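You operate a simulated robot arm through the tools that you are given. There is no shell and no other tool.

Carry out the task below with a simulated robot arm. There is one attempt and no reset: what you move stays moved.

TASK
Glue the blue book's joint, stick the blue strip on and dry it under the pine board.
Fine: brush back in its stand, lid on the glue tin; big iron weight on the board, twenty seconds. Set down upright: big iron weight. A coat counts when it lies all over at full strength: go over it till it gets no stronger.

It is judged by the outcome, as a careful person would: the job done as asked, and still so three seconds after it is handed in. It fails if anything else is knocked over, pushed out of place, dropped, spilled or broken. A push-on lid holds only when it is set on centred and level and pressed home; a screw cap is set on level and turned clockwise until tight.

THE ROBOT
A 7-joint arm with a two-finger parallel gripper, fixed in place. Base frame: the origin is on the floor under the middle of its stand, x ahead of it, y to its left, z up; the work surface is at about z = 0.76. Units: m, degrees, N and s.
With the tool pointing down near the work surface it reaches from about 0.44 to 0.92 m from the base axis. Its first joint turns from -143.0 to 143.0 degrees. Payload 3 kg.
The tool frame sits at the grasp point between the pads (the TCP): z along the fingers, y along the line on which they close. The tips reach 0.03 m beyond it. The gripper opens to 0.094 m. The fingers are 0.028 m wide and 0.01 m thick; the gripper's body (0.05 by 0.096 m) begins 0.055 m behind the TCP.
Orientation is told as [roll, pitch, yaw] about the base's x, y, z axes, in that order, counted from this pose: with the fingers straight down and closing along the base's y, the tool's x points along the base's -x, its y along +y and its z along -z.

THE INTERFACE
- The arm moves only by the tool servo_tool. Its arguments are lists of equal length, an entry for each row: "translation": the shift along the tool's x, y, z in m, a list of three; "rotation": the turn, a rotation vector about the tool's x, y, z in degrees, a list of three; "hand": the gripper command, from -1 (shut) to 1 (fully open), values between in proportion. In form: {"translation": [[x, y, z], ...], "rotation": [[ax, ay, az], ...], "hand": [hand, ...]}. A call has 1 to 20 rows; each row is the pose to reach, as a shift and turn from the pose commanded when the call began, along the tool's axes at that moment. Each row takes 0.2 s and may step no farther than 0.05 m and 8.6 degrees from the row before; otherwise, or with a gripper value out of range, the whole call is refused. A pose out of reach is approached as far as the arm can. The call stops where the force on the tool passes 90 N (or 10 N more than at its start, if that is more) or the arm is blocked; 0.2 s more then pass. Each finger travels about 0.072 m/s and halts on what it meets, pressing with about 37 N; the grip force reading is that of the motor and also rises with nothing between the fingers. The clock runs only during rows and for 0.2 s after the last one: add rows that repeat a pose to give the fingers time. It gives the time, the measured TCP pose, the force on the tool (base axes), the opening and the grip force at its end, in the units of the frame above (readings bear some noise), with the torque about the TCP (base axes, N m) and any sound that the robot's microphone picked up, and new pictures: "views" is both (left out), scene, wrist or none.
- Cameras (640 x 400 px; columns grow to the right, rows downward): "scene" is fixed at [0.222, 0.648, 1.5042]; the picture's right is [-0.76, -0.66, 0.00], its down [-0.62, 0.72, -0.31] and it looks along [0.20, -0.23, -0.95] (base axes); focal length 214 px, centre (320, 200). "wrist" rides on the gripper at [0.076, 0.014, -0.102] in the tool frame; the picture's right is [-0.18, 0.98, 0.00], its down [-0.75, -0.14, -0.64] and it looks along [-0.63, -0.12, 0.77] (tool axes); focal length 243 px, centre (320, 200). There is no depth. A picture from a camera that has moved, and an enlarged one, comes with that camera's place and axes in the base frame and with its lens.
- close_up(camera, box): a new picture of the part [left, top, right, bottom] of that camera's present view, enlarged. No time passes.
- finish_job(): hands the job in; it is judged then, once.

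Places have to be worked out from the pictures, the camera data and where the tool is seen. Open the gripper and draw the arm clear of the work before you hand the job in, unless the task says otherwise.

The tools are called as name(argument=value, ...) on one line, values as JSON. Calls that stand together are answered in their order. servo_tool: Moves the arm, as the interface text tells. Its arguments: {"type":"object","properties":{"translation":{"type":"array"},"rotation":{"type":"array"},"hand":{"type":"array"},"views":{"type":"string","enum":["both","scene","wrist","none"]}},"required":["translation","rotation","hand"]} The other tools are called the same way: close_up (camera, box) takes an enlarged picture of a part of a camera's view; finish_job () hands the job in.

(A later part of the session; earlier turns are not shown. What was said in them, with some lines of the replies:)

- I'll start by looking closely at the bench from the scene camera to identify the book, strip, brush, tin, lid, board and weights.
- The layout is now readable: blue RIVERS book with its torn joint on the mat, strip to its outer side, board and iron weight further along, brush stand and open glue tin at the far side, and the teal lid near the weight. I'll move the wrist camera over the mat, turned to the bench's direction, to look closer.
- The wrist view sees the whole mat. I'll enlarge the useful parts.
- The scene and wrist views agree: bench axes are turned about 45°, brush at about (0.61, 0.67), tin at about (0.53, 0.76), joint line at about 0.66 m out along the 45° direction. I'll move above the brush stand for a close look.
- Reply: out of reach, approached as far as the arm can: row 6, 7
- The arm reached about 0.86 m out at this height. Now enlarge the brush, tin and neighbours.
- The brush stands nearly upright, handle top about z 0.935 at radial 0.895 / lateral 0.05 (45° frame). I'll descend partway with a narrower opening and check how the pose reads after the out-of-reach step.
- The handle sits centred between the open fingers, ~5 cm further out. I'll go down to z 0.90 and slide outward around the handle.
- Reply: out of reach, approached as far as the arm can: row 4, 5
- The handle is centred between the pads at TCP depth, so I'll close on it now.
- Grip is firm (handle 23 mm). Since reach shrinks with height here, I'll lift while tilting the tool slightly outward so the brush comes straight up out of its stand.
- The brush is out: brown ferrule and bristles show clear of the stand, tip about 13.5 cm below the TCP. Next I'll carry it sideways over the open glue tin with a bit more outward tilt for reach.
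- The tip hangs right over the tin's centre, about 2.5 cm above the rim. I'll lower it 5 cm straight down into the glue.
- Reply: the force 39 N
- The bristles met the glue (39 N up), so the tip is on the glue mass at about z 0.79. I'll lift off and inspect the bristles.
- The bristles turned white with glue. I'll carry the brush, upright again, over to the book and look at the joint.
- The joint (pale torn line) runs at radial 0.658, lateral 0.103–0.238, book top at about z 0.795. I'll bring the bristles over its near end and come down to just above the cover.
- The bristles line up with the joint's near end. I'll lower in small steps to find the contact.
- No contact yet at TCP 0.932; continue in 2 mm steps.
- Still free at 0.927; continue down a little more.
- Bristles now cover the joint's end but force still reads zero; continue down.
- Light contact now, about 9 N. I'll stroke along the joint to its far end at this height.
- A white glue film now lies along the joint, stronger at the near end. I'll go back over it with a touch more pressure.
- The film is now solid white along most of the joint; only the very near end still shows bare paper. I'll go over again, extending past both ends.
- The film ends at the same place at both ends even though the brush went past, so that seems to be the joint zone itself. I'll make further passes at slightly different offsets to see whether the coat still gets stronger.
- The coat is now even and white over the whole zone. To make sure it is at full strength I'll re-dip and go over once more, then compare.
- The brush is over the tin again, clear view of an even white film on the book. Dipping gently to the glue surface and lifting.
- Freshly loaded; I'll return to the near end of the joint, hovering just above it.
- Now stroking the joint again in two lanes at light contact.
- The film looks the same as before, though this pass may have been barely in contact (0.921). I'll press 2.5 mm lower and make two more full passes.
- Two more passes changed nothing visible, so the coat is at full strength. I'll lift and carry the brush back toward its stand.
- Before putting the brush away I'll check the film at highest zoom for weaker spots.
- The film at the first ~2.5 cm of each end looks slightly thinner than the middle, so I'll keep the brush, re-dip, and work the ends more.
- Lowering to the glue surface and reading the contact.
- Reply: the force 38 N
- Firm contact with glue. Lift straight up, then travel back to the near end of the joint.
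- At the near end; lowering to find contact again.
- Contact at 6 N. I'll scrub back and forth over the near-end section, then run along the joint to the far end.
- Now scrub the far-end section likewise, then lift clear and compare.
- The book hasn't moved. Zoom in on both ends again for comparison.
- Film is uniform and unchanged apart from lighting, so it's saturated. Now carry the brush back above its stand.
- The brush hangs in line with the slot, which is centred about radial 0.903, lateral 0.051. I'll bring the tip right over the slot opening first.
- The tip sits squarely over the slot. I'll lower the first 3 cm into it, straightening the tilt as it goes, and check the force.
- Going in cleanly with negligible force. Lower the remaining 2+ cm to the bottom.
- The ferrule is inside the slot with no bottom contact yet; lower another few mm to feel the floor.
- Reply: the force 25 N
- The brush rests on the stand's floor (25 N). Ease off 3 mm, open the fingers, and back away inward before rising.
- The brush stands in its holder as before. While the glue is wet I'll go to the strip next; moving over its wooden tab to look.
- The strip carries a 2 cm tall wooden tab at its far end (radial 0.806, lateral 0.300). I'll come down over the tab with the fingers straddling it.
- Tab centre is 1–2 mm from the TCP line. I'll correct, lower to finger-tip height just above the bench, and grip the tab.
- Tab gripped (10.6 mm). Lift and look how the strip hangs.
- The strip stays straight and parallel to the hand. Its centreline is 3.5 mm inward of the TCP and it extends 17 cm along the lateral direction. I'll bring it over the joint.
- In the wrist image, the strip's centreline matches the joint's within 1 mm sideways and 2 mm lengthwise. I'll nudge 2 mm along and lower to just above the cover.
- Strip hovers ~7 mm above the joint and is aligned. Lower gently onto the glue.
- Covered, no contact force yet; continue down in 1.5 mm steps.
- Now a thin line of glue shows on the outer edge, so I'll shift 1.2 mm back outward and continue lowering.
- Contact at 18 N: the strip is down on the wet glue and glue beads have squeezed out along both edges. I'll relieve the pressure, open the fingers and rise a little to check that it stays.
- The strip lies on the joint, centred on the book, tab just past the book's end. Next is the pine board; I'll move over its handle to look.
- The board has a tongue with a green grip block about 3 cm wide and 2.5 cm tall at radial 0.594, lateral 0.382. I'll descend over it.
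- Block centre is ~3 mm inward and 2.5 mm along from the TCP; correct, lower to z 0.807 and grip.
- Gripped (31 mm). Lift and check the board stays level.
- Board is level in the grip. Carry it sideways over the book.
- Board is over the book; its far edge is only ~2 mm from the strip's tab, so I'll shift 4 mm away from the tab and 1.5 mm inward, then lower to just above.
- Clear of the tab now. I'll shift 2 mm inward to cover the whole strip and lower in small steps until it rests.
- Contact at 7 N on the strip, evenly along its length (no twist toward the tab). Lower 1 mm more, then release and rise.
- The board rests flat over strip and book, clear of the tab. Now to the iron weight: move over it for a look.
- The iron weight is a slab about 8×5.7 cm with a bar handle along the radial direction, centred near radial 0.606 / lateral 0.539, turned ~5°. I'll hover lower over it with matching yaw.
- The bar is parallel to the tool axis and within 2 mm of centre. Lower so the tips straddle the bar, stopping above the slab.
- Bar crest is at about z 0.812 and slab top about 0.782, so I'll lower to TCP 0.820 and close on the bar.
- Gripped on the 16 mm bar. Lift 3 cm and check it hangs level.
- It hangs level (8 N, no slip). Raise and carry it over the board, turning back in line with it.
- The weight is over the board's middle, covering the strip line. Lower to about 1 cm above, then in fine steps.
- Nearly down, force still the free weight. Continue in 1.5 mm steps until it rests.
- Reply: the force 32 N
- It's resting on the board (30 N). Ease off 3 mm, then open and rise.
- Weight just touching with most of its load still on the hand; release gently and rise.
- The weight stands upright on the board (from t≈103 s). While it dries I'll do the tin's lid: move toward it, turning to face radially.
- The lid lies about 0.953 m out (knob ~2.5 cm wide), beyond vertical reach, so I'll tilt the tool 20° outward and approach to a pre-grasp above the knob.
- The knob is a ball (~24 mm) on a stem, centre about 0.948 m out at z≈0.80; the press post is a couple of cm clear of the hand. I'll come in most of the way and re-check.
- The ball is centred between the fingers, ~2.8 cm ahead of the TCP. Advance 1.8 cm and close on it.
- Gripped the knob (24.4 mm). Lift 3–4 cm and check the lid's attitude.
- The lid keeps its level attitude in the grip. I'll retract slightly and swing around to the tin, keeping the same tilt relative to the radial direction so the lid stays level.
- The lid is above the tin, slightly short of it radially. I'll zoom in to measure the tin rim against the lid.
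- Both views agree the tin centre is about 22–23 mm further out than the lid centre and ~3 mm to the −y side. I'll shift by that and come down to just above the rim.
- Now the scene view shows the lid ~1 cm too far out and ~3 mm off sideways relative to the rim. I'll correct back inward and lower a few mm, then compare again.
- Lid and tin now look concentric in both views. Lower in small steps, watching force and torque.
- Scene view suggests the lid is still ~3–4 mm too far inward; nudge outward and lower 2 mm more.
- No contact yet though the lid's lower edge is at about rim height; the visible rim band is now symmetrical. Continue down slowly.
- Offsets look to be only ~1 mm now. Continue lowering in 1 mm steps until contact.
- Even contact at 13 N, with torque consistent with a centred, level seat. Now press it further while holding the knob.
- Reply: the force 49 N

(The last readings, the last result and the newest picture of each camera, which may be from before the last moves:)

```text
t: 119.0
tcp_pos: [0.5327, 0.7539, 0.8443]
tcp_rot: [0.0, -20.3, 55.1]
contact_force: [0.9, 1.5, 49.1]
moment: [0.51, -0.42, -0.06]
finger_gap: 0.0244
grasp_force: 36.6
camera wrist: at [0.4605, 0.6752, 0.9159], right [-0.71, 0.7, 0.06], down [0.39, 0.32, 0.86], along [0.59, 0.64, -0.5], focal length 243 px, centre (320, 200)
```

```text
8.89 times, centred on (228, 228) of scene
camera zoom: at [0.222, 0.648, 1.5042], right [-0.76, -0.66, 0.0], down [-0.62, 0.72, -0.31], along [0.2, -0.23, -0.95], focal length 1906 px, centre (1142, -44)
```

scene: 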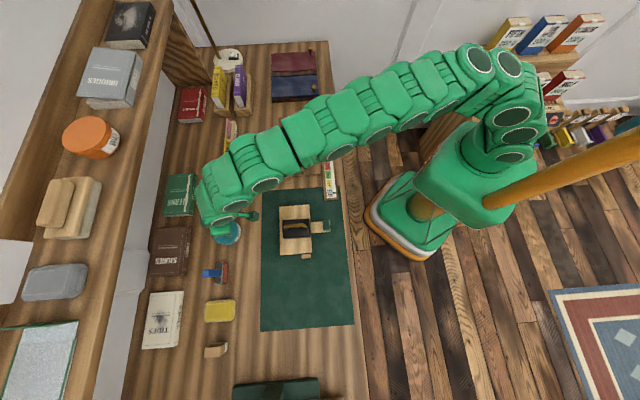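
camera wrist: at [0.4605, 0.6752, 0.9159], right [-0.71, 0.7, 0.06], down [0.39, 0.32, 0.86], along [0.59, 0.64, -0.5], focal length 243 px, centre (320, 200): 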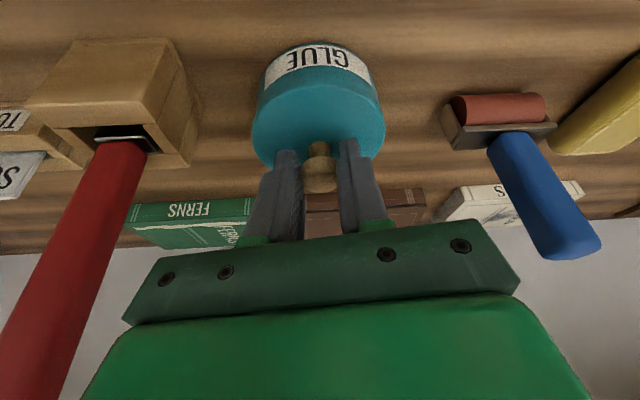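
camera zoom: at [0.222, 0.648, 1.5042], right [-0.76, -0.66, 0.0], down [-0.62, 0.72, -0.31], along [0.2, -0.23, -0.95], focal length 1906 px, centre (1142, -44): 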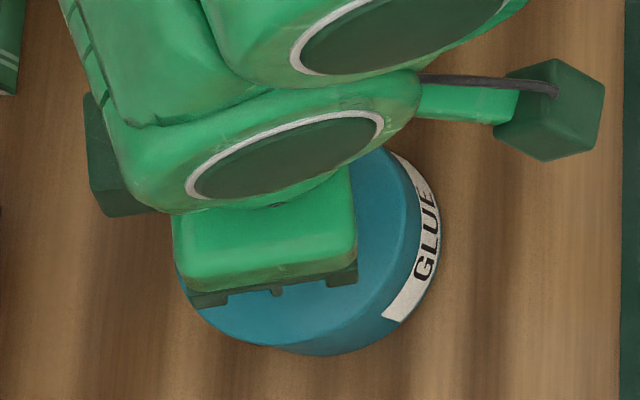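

49 N and it moved ~2 mm, no click yet. Press a bit harder.

servo_tool(translation=[[0.0004, 0, 0.001], [0.0007, 0, 0.002], [0.0007, 0, 0.002], [0.0007, 0, 0.002]], rotation=[[0, 0, 0], [0, 0, 0], [0, 0, 0], [0, 0, 0]], hand=[-1, -1, -1, -1], views="wrist")

close_up(camera="wrist", box=[240, 40, 400, 150])

```text
t: 120.0
tcp_pos: [0.5333, 0.7529, 0.8411]
tcp_rot: [0.0, -20.1, 55.0]
contact_force: [7.1, 9.1, 48.2]
moment: [0.65, -0.48, -0.06]
finger_gap: 0.0244
grasp_force: 37.0
camera wrist: at [0.4602, 0.6747, 0.9125], right [-0.71, 0.7, 0.06], down [0.39, 0.32, 0.86], along [0.59, 0.63, -0.5], focal length 243 px, centre (320, 200)
```

wrist: 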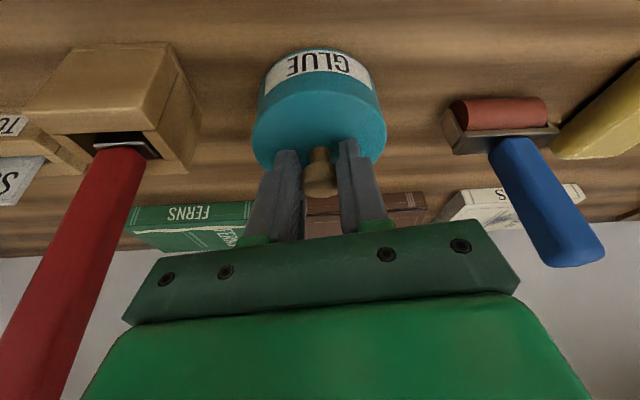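

```text
3.64 times, centred on (320, 95) of wrist
camera zoom: at [0.4602, 0.6747, 0.9125], right [-0.71, 0.7, 0.06], down [0.39, 0.32, 0.86], along [0.59, 0.63, -0.5], focal length 882 px, centre (320, 582)
```

zoom: 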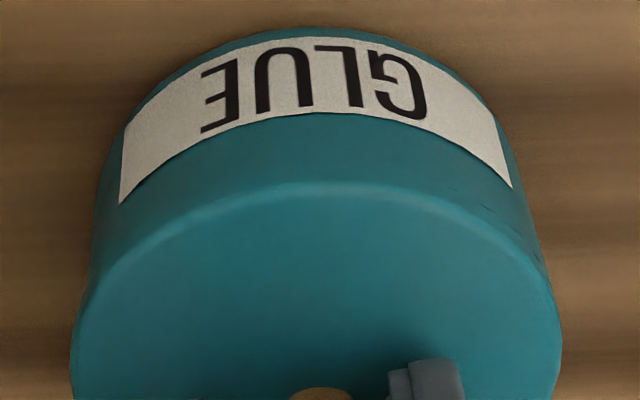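

The fingers slid on the ball at ~48 N, so I'll release the knob, back off along the tool axis, and inspect how the lid sits.

servo_tool(translation=[[-0.001, 0, -0.003], [-0.001, 0, -0.003], [-0.001, 0, -0.003], [-0.001, 0, -0.003], [-0.001, 0, -0.003], [-0.001, 0, -0.025], [-0.001, 0, -0.06], [-0.001, 0, -0.085]], rotation=[[0, 0, 0], [0, 0, 0], [0, 0, 0], [0, 0, 0], [0, 0, 0], [0, 0, 0], [0, 0, 0], [0, 0, 0]], hand=[-1, -0.6, -0.1, 0.2, 0.2, 0.2, 0.2, 0.2])

close_up(camera="wrist", box=[230, 50, 410, 190])

close_up(camera="scene", box=[200, 200, 255, 250])

```text
t: 121.8
tcp_pos: [0.5166, 0.7287, 0.9202]
tcp_rot: [0.1, -19.8, 55.0]
contact_force: [0.6, -1.0, 0.1]
moment: [0.03, 0.01, -0.02]
finger_gap: 0.0564
grasp_force: 0.0
heard: snap
camera wrist: at [0.4438, 0.6495, 0.9915], right [-0.71, 0.71, 0.06], down [0.4, 0.32, 0.86], along [0.59, 0.63, -0.51], focal length 243 px, centre (320, 200)
```

scene: 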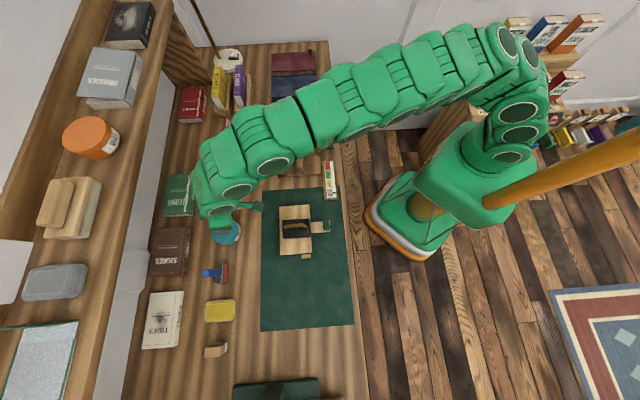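
wrist: 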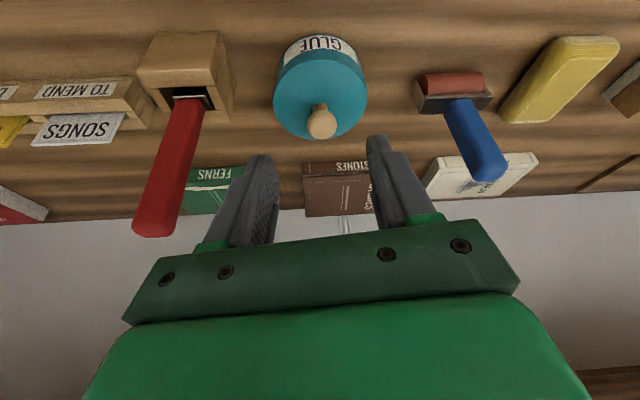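

```text
2.86 times, centred on (320, 120) of wrist
camera zoom: at [0.4438, 0.6495, 0.9915], right [-0.71, 0.71, 0.06], down [0.4, 0.32, 0.86], along [0.59, 0.63, -0.51], focal length 693 px, centre (320, 429)
```

zoom: 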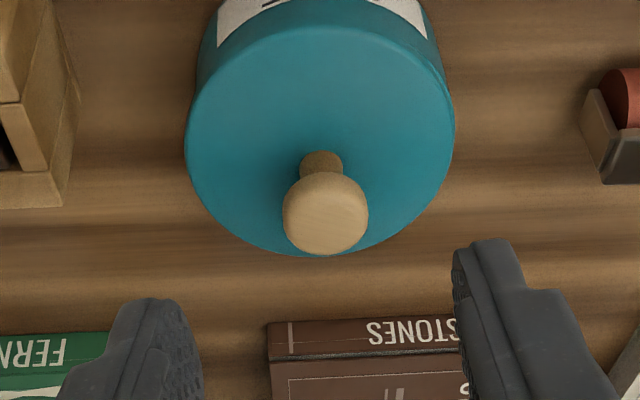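

```text
8.00 times, centred on (228, 225) of scene
camera zoom: at [0.222, 0.648, 1.5042], right [-0.76, -0.66, 0.0], down [-0.62, 0.72, -0.31], along [0.2, -0.23, -0.95], focal length 1716 px, centre (1060, 0)
```

zoom: 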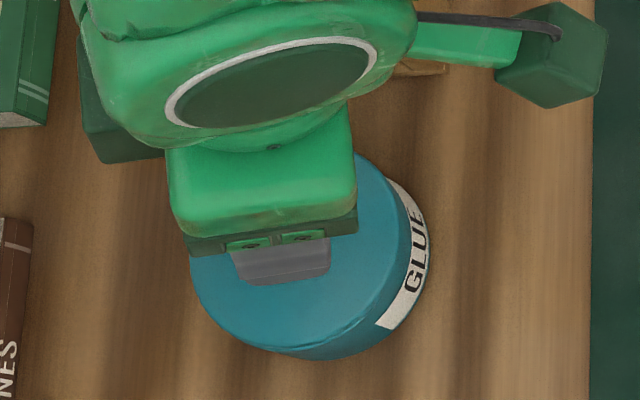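

A "snap" was heard and the lid sits level and concentric on the tin. To be sure it's fully home, I'll close the fingers and press gently on top of the knob.

servo_tool(translation=[[0, 0, 0], [0, 0, 0], [0, 0, 0], [-0.0044, 0, 0.025], [-0.0087, 0, 0.048], [-0.0087, 0, 0.048]], rotation=[[0, 0, 0], [0, 0, 0], [0, 0, 0], [0, 0, 0], [0, 0, 0], [0, 0, 0]], hand=[-1, -1, -1, -1, -1, -1], views="wrist")

close_up(camera="wrist", box=[230, 50, 410, 190])

```text
t: 123.2
tcp_pos: [0.5293, 0.7498, 0.8783]
tcp_rot: [0.0, -19.9, 55.0]
contact_force: [0.4, 0.1, -0.1]
moment: [-0.02, 0.04, 0.01]
finger_gap: 0.0001
grasp_force: 33.0
camera wrist: at [0.458, 0.6711, 0.9502], right [-0.71, 0.7, 0.06], down [0.4, 0.32, 0.86], along [0.59, 0.63, -0.5], focal length 243 px, centre (320, 200)
```

wrist: 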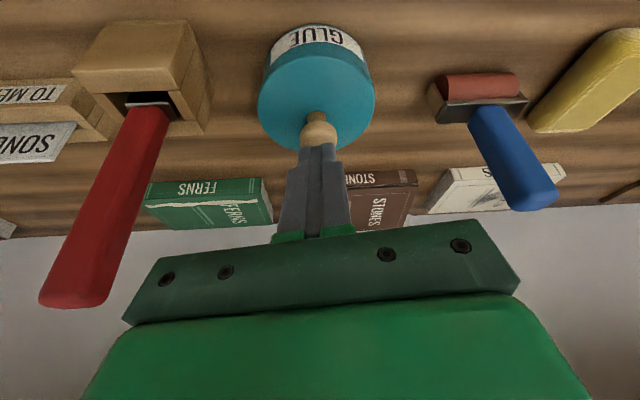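

```text
2.86 times, centred on (320, 120) of wrist
camera zoom: at [0.458, 0.6711, 0.9502], right [-0.71, 0.7, 0.06], down [0.4, 0.32, 0.86], along [0.59, 0.63, -0.5], focal length 693 px, centre (320, 429)
```

zoom: 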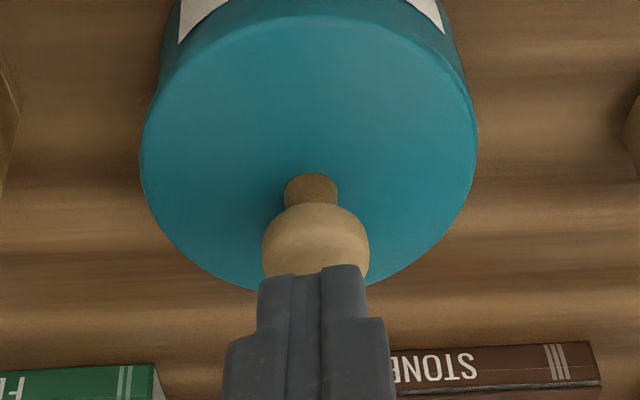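

The closed tips sit over the ball. Press straight down in steps.

servo_tool(translation=[[0.001, 0, 0.0028], [0.0021, 0, 0.0056], [0.0031, 0, 0.0085], [0.0031, 0, 0.0085]], rotation=[[0, 0, 0], [0, 0, 0], [0, 0, 0], [0, 0, 0]], hand=[-1, -1, -1, -1], views="none")

```text
t: 124.2
tcp_pos: [0.5304, 0.7501, 0.8697]
tcp_rot: [0.0, -20.1, 55.1]
contact_force: [-0.3, -0.5, 0.4]
moment: [-0.02, 0.0, 0.01]
finger_gap: 0.0
grasp_force: 33.5
```

servo_tool(translation=[[0.0007, 0, 0.0019], [0.0014, 0, 0.0038], [0.0021, 0, 0.0057], [0.0021, 0, 0.0057]], rotation=[[0, 0, 0], [0, 0, 0], [0, 0, 0], [0, 0, 0]], hand=[-1, -1, -1, -1], views="wrist")

close_up(camera="wrist", box=[230, 50, 410, 190])

```text
t: 125.2
tcp_pos: [0.531, 0.7504, 0.8652]
tcp_rot: [0.0, -20.3, 55.1]
contact_force: [-10.0, -12.3, 35.5]
moment: [-0.31, 0.28, -0.01]
finger_gap: 0.0
grasp_force: 32.7
camera wrist: at [0.4579, 0.672, 0.9363], right [-0.71, 0.7, 0.06], down [0.39, 0.32, 0.86], along [0.59, 0.64, -0.5], focal length 243 px, centre (320, 200)
```

wrist: 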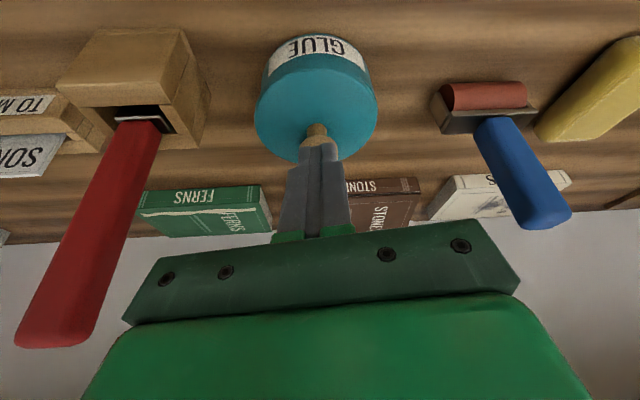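

```text
2.86 times, centred on (320, 120) of wrist
camera zoom: at [0.4579, 0.672, 0.9363], right [-0.71, 0.7, 0.06], down [0.39, 0.32, 0.86], along [0.59, 0.64, -0.5], focal length 693 px, centre (320, 429)
```

zoom: 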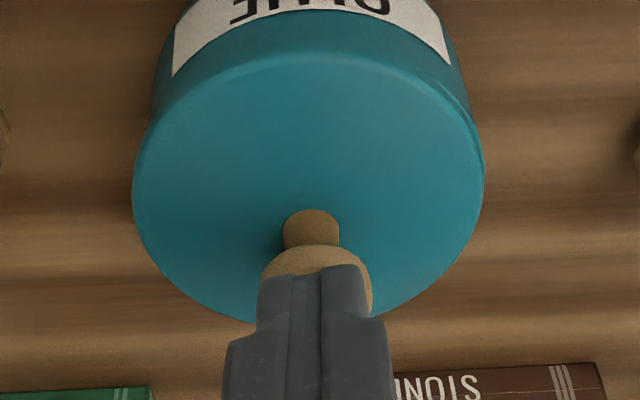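

35 N on the knob with no further travel and no new snap, so the lid is home. Back off along the tool axis and look.

servo_tool(translation=[[0, 0, -0.01], [0, 0, -0.04], [0.01, 0, -0.08], [0.05, 0, -0.1], [0.09, 0, -0.12]], rotation=[[0, 0, 0], [0, 0, 0], [0, 4, 0], [0, 10, 0], [0, 16, 0]], hand=[-1, -1, -0.5, 0, 0])

close_up(camera="wrist", box=[200, 40, 440, 220])

close_up(camera="scene", box=[195, 170, 265, 255])

```text
t: 126.4
tcp_pos: [0.4571, 0.6488, 0.9431]
tcp_rot: [0.0, -3.9, 55.0]
contact_force: [-0.1, 0.3, 0.0]
moment: [0.02, 0.02, -0.02]
finger_gap: 0.0469
grasp_force: 0.1
camera wrist: at [0.3985, 0.5888, 1.0416], right [-0.7, 0.71, 0.01], down [0.52, 0.5, 0.69], along [0.49, 0.49, -0.72], focal length 243 px, centre (320, 200)
```

scene: 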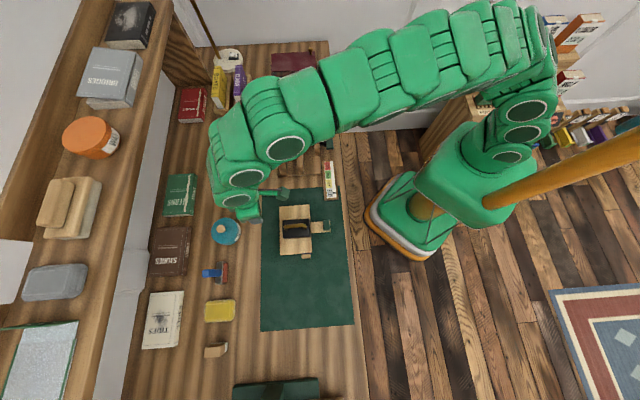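
wrist: 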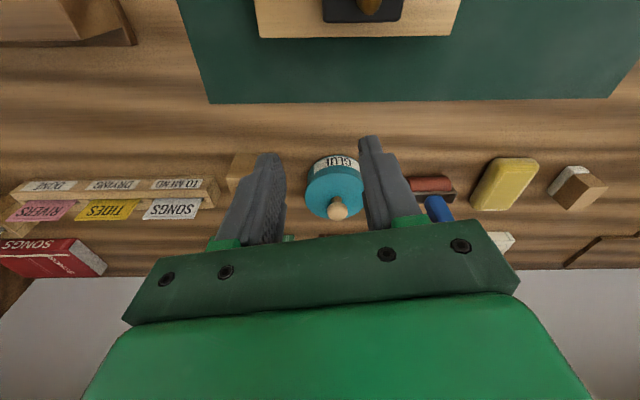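

```text
2.22 times, centred on (320, 130) of wrist
camera zoom: at [0.3985, 0.5888, 1.0416], right [-0.7, 0.71, 0.01], down [0.52, 0.5, 0.69], along [0.49, 0.49, -0.72], focal length 539 px, centre (320, 356)
```

zoom: 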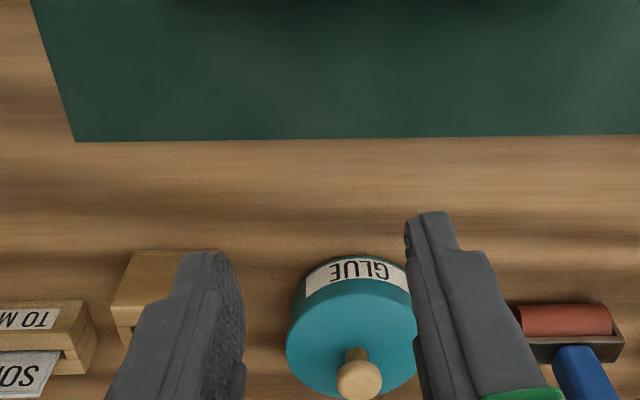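

```text
4.71 times, centred on (230, 212) of scene
camera zoom: at [0.222, 0.648, 1.5042], right [-0.76, -0.66, 0.0], down [-0.62, 0.72, -0.31], along [0.2, -0.23, -0.95], focal length 1009 px, centre (744, 141)
```

zoom: 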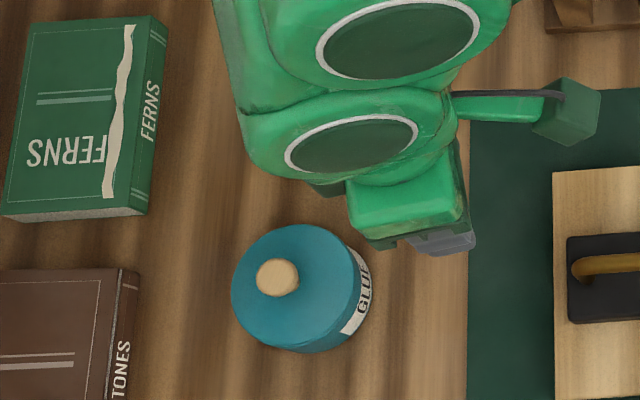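

The lid sits level on the tin, the tin hasn't moved. The weight has been on the board over 20 s already; I'll draw the arm up and clear and check everything.

servo_tool(translation=[[0.015, 0, -0.045], [0.035, -0.01, -0.09], [0.06, -0.03, -0.13], [0.085, -0.05, -0.165], [0.11, -0.08, -0.195], [0.135, -0.11, -0.22], [0.16, -0.145, -0.24], [0.18, -0.18, -0.25], [0.18, -0.18, -0.25], [0.18, -0.18, -0.25]], rotation=[[0, 1, 0], [0, 2, 0], [0, 3, 0], [0, 3.9, 0], [0, 3.9, 0], [0, 3.9, 0], [0, 3.9, 0], [0, 3.9, 0], [0, 3.9, 0], [0, 3.9, 0]], hand=[0.5, 0.8, 1, 1, 1, 1, 1, 1, 1, 1])

close_up(camera="scene", box=[180, 160, 360, 280])

close_up(camera="scene", box=[180, 270, 360, 390])

close_up(camera="scene", box=[190, 130, 260, 250])

```text
refused: row 2 steps farther than a row can; nothing moved
```

```text
3.33 times, centred on (270, 220) of scene
camera zoom: at [0.222, 0.648, 1.5042], right [-0.76, -0.66, 0.0], down [-0.62, 0.72, -0.31], along [0.2, -0.23, -0.95], focal length 715 px, centre (487, 133)
```

zoom: 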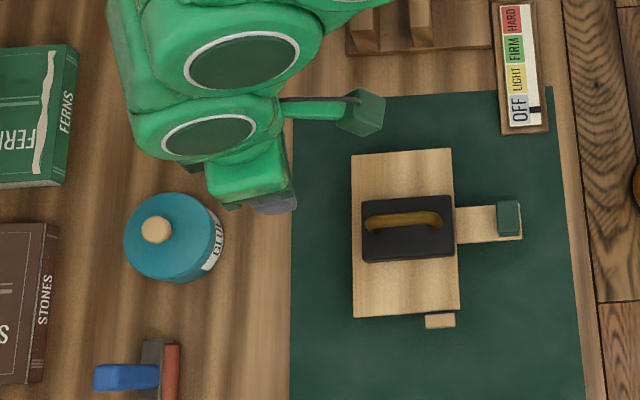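

```text
3.33 times, centred on (270, 330) of scene
camera zoom: at [0.222, 0.648, 1.5042], right [-0.76, -0.66, 0.0], down [-0.62, 0.72, -0.31], along [0.2, -0.23, -0.95], focal length 715 px, centre (487, -233)
```

zoom: 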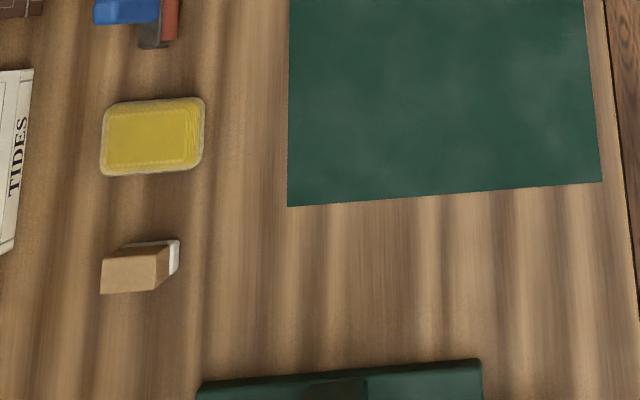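

```text
3.33 times, centred on (225, 190) of scene
camera zoom: at [0.222, 0.648, 1.5042], right [-0.76, -0.66, 0.0], down [-0.62, 0.72, -0.31], along [0.2, -0.23, -0.95], focal length 715 px, centre (637, 233)
```

zoom: 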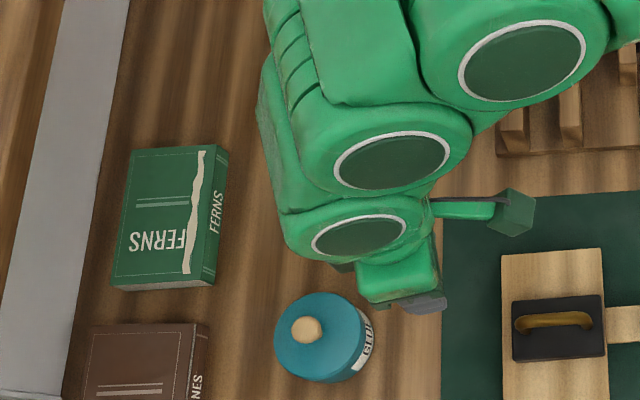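

The weight stands upright on the board and the lid is seated. That retreat had a step too long; repeat with shorter steps.

servo_tool(translation=[[0.01, 0, -0.04], [0.02, -0.005, -0.08], [0.035, -0.015, -0.12], [0.055, -0.03, -0.155], [0.075, -0.05, -0.19], [0.1, -0.075, -0.22], [0.125, -0.1, -0.24], [0.15, -0.13, -0.25], [0.175, -0.16, -0.255], [0.175, -0.16, -0.255]], rotation=[[0, 1, 0], [0, 2, 0], [0, 3, 0], [0, 3.9, 0], [0, 3.9, 0], [0, 3.9, 0], [0, 3.9, 0], [0, 3.9, 0], [0, 3.9, 0], [0, 3.9, 0]], hand=[0.3, 0.6, 0.9, 1, 1, 1, 1, 1, 1, 1])

close_up(camera="scene", box=[180, 140, 360, 280])

close_up(camera="wrist", box=[240, 60, 560, 250])

```text
t: 128.6
tcp_pos: [0.4792, 0.399, 1.1899]
tcp_rot: [0.0, 0.0, 55.1]
contact_force: [0.3, 0.1, 0.7]
moment: [0.0, -0.01, -0.01]
finger_gap: 0.094
grasp_force: 0.0
camera wrist: at [0.4242, 0.3452, 1.2927], right [-0.7, 0.71, 0.0], down [0.55, 0.54, 0.64], along [0.46, 0.45, -0.77], focal length 243 px, centre (320, 200)
```

scene: 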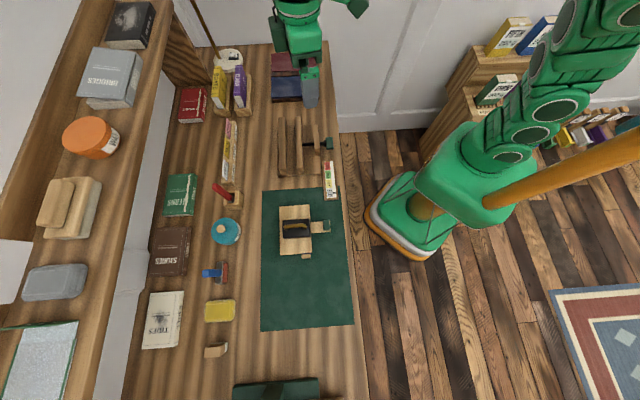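
wrist: 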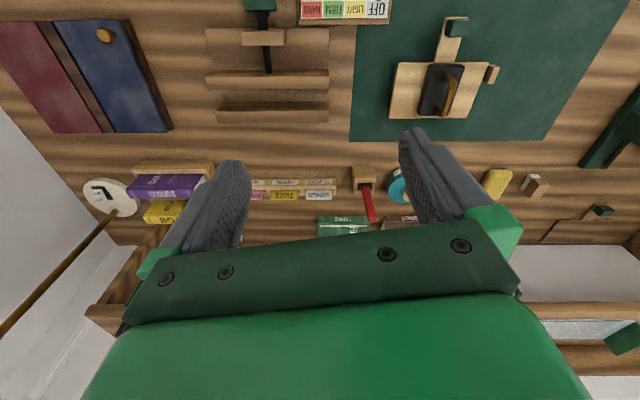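

```text
2.86 times, centred on (270, 210) of scene
camera zoom: at [0.222, 0.648, 1.5042], right [-0.76, -0.66, 0.0], down [-0.62, 0.72, -0.31], along [0.2, -0.23, -0.95], focal length 613 px, centre (463, 171)
```

zoom: 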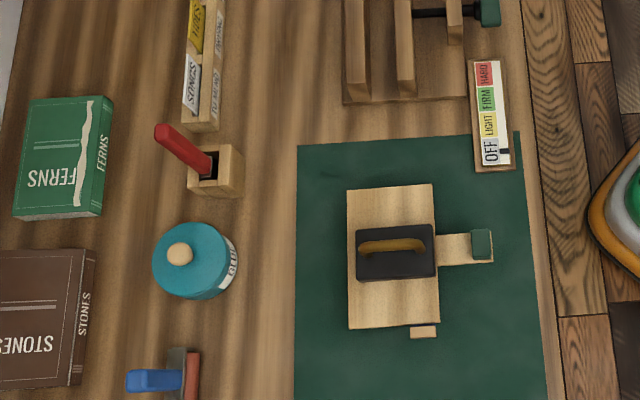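

```text
2.00 times, centred on (400, 155) of wrist
camera zoom: at [0.4242, 0.3452, 1.2927], right [-0.7, 0.71, 0.0], down [0.55, 0.54, 0.64], along [0.46, 0.45, -0.77], focal length 485 px, centre (160, 290)
```

zoom: 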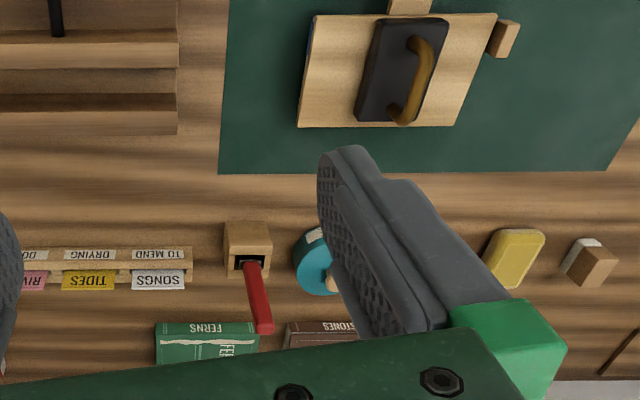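

Everything looks right: brush in its stand, lid on the tin, board on the book with the weight upright. I'll let a few more seconds pass for drying margin before handing in.

servo_tool(translation=[[0, 0, 0], [0, 0, 0], [0, 0, 0], [0, 0, 0], [0, 0, 0], [0, 0, 0], [0, 0, 0], [0, 0, 0], [0, 0, 0], [0, 0, 0], [0, 0, 0], [0, 0, 0], [0, 0, 0], [0, 0, 0], [0, 0, 0], [0, 0, 0], [0, 0, 0], [0, 0, 0], [0, 0, 0], [0, 0, 0]], rotation=[[0, 0, 0], [0, 0, 0], [0, 0, 0], [0, 0, 0], [0, 0, 0], [0, 0, 0], [0, 0, 0], [0, 0, 0], [0, 0, 0], [0, 0, 0], [0, 0, 0], [0, 0, 0], [0, 0, 0], [0, 0, 0], [0, 0, 0], [0, 0, 0], [0, 0, 0], [0, 0, 0], [0, 0, 0], [0, 0, 0]], hand=[1, 1, 1, 1, 1, 1, 1, 1, 1, 1, 1, 1, 1, 1, 1, 1, 1, 1, 1, 1], views="scene")

close_up(camera="scene", box=[265, 195, 345, 265])

close_up(camera="scene", box=[200, 170, 260, 250])

```text
t: 132.8
tcp_pos: [0.4788, 0.3984, 1.1883]
tcp_rot: [0.0, -0.2, 55.1]
contact_force: [-0.5, -0.5, 0.5]
moment: [0.03, 0.03, 0.02]
finger_gap: 0.0941
grasp_force: 0.0
```

scene: 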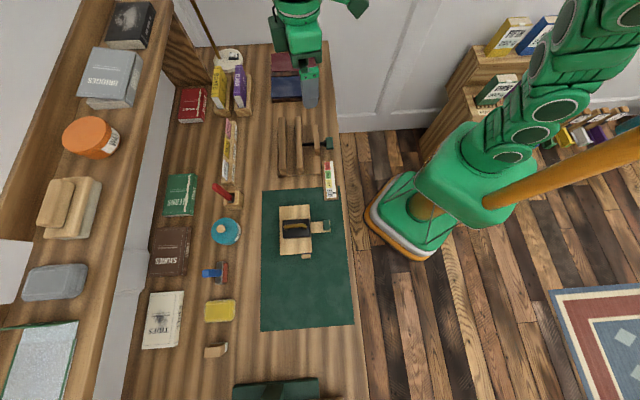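

```text
5.71 times, centred on (305, 230) of scene
camera zoom: at [0.222, 0.648, 1.5042], right [-0.76, -0.66, 0.0], down [-0.62, 0.72, -0.31], along [0.2, -0.23, -0.95], focal length 1226 px, centre (406, 29)
```

zoom: 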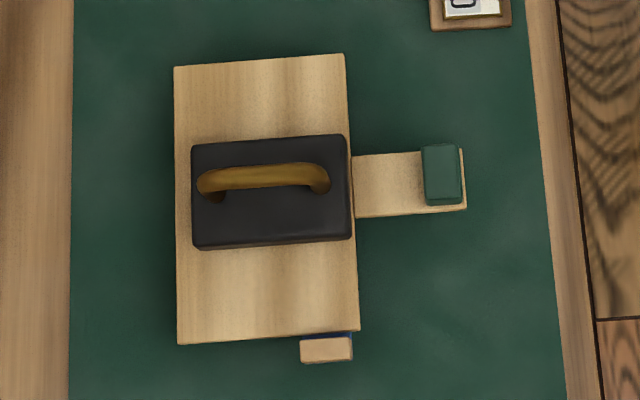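

```text
5.00 times, centred on (230, 210) of scene
camera zoom: at [0.222, 0.648, 1.5042], right [-0.76, -0.66, 0.0], down [-0.62, 0.72, -0.31], along [0.2, -0.23, -0.95], focal length 1072 px, centre (770, 150)
```

zoom: 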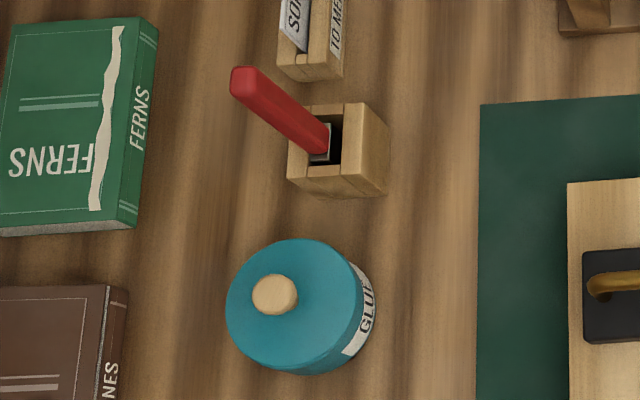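

All checks out: nearly 30 s under the weight, brush stood in its stand, lid level on the tin, weight upright, and the gripper open and clear. Handing in.

finish_job()

```text
The job is handed in.
```

I handed in the job with every step done. The judging result hasn't come back, so I can't say yet whether it passed.

- **Glue:** I brushed the joint until the coat got no whiter. About 5 mm of torn paper at each end stayed bare, even though the brush went past both ends. I took that as the edge of the glue area, but I couldn't confirm it.
- **Strip:** It lies along the joint, with its blue part centred on the book and its wooden tab just past the book's far end. Glue squeezed out along both edges when it went down.
- **Board and weight:** The pine board covers the strip and clears the tab. The big iron weight stood upright on the board for about 30 seconds. I left it there, since the task didn't say to take it off.
- **Brush and tin:** The brush is back in its stand. The lid is level and centred on the tin. I heard a snap as I let go of it, and pressing the knob again moved it no further.

Nothing else on the bench looks moved or knocked over. The gripper is open and the arm is clear of the work.
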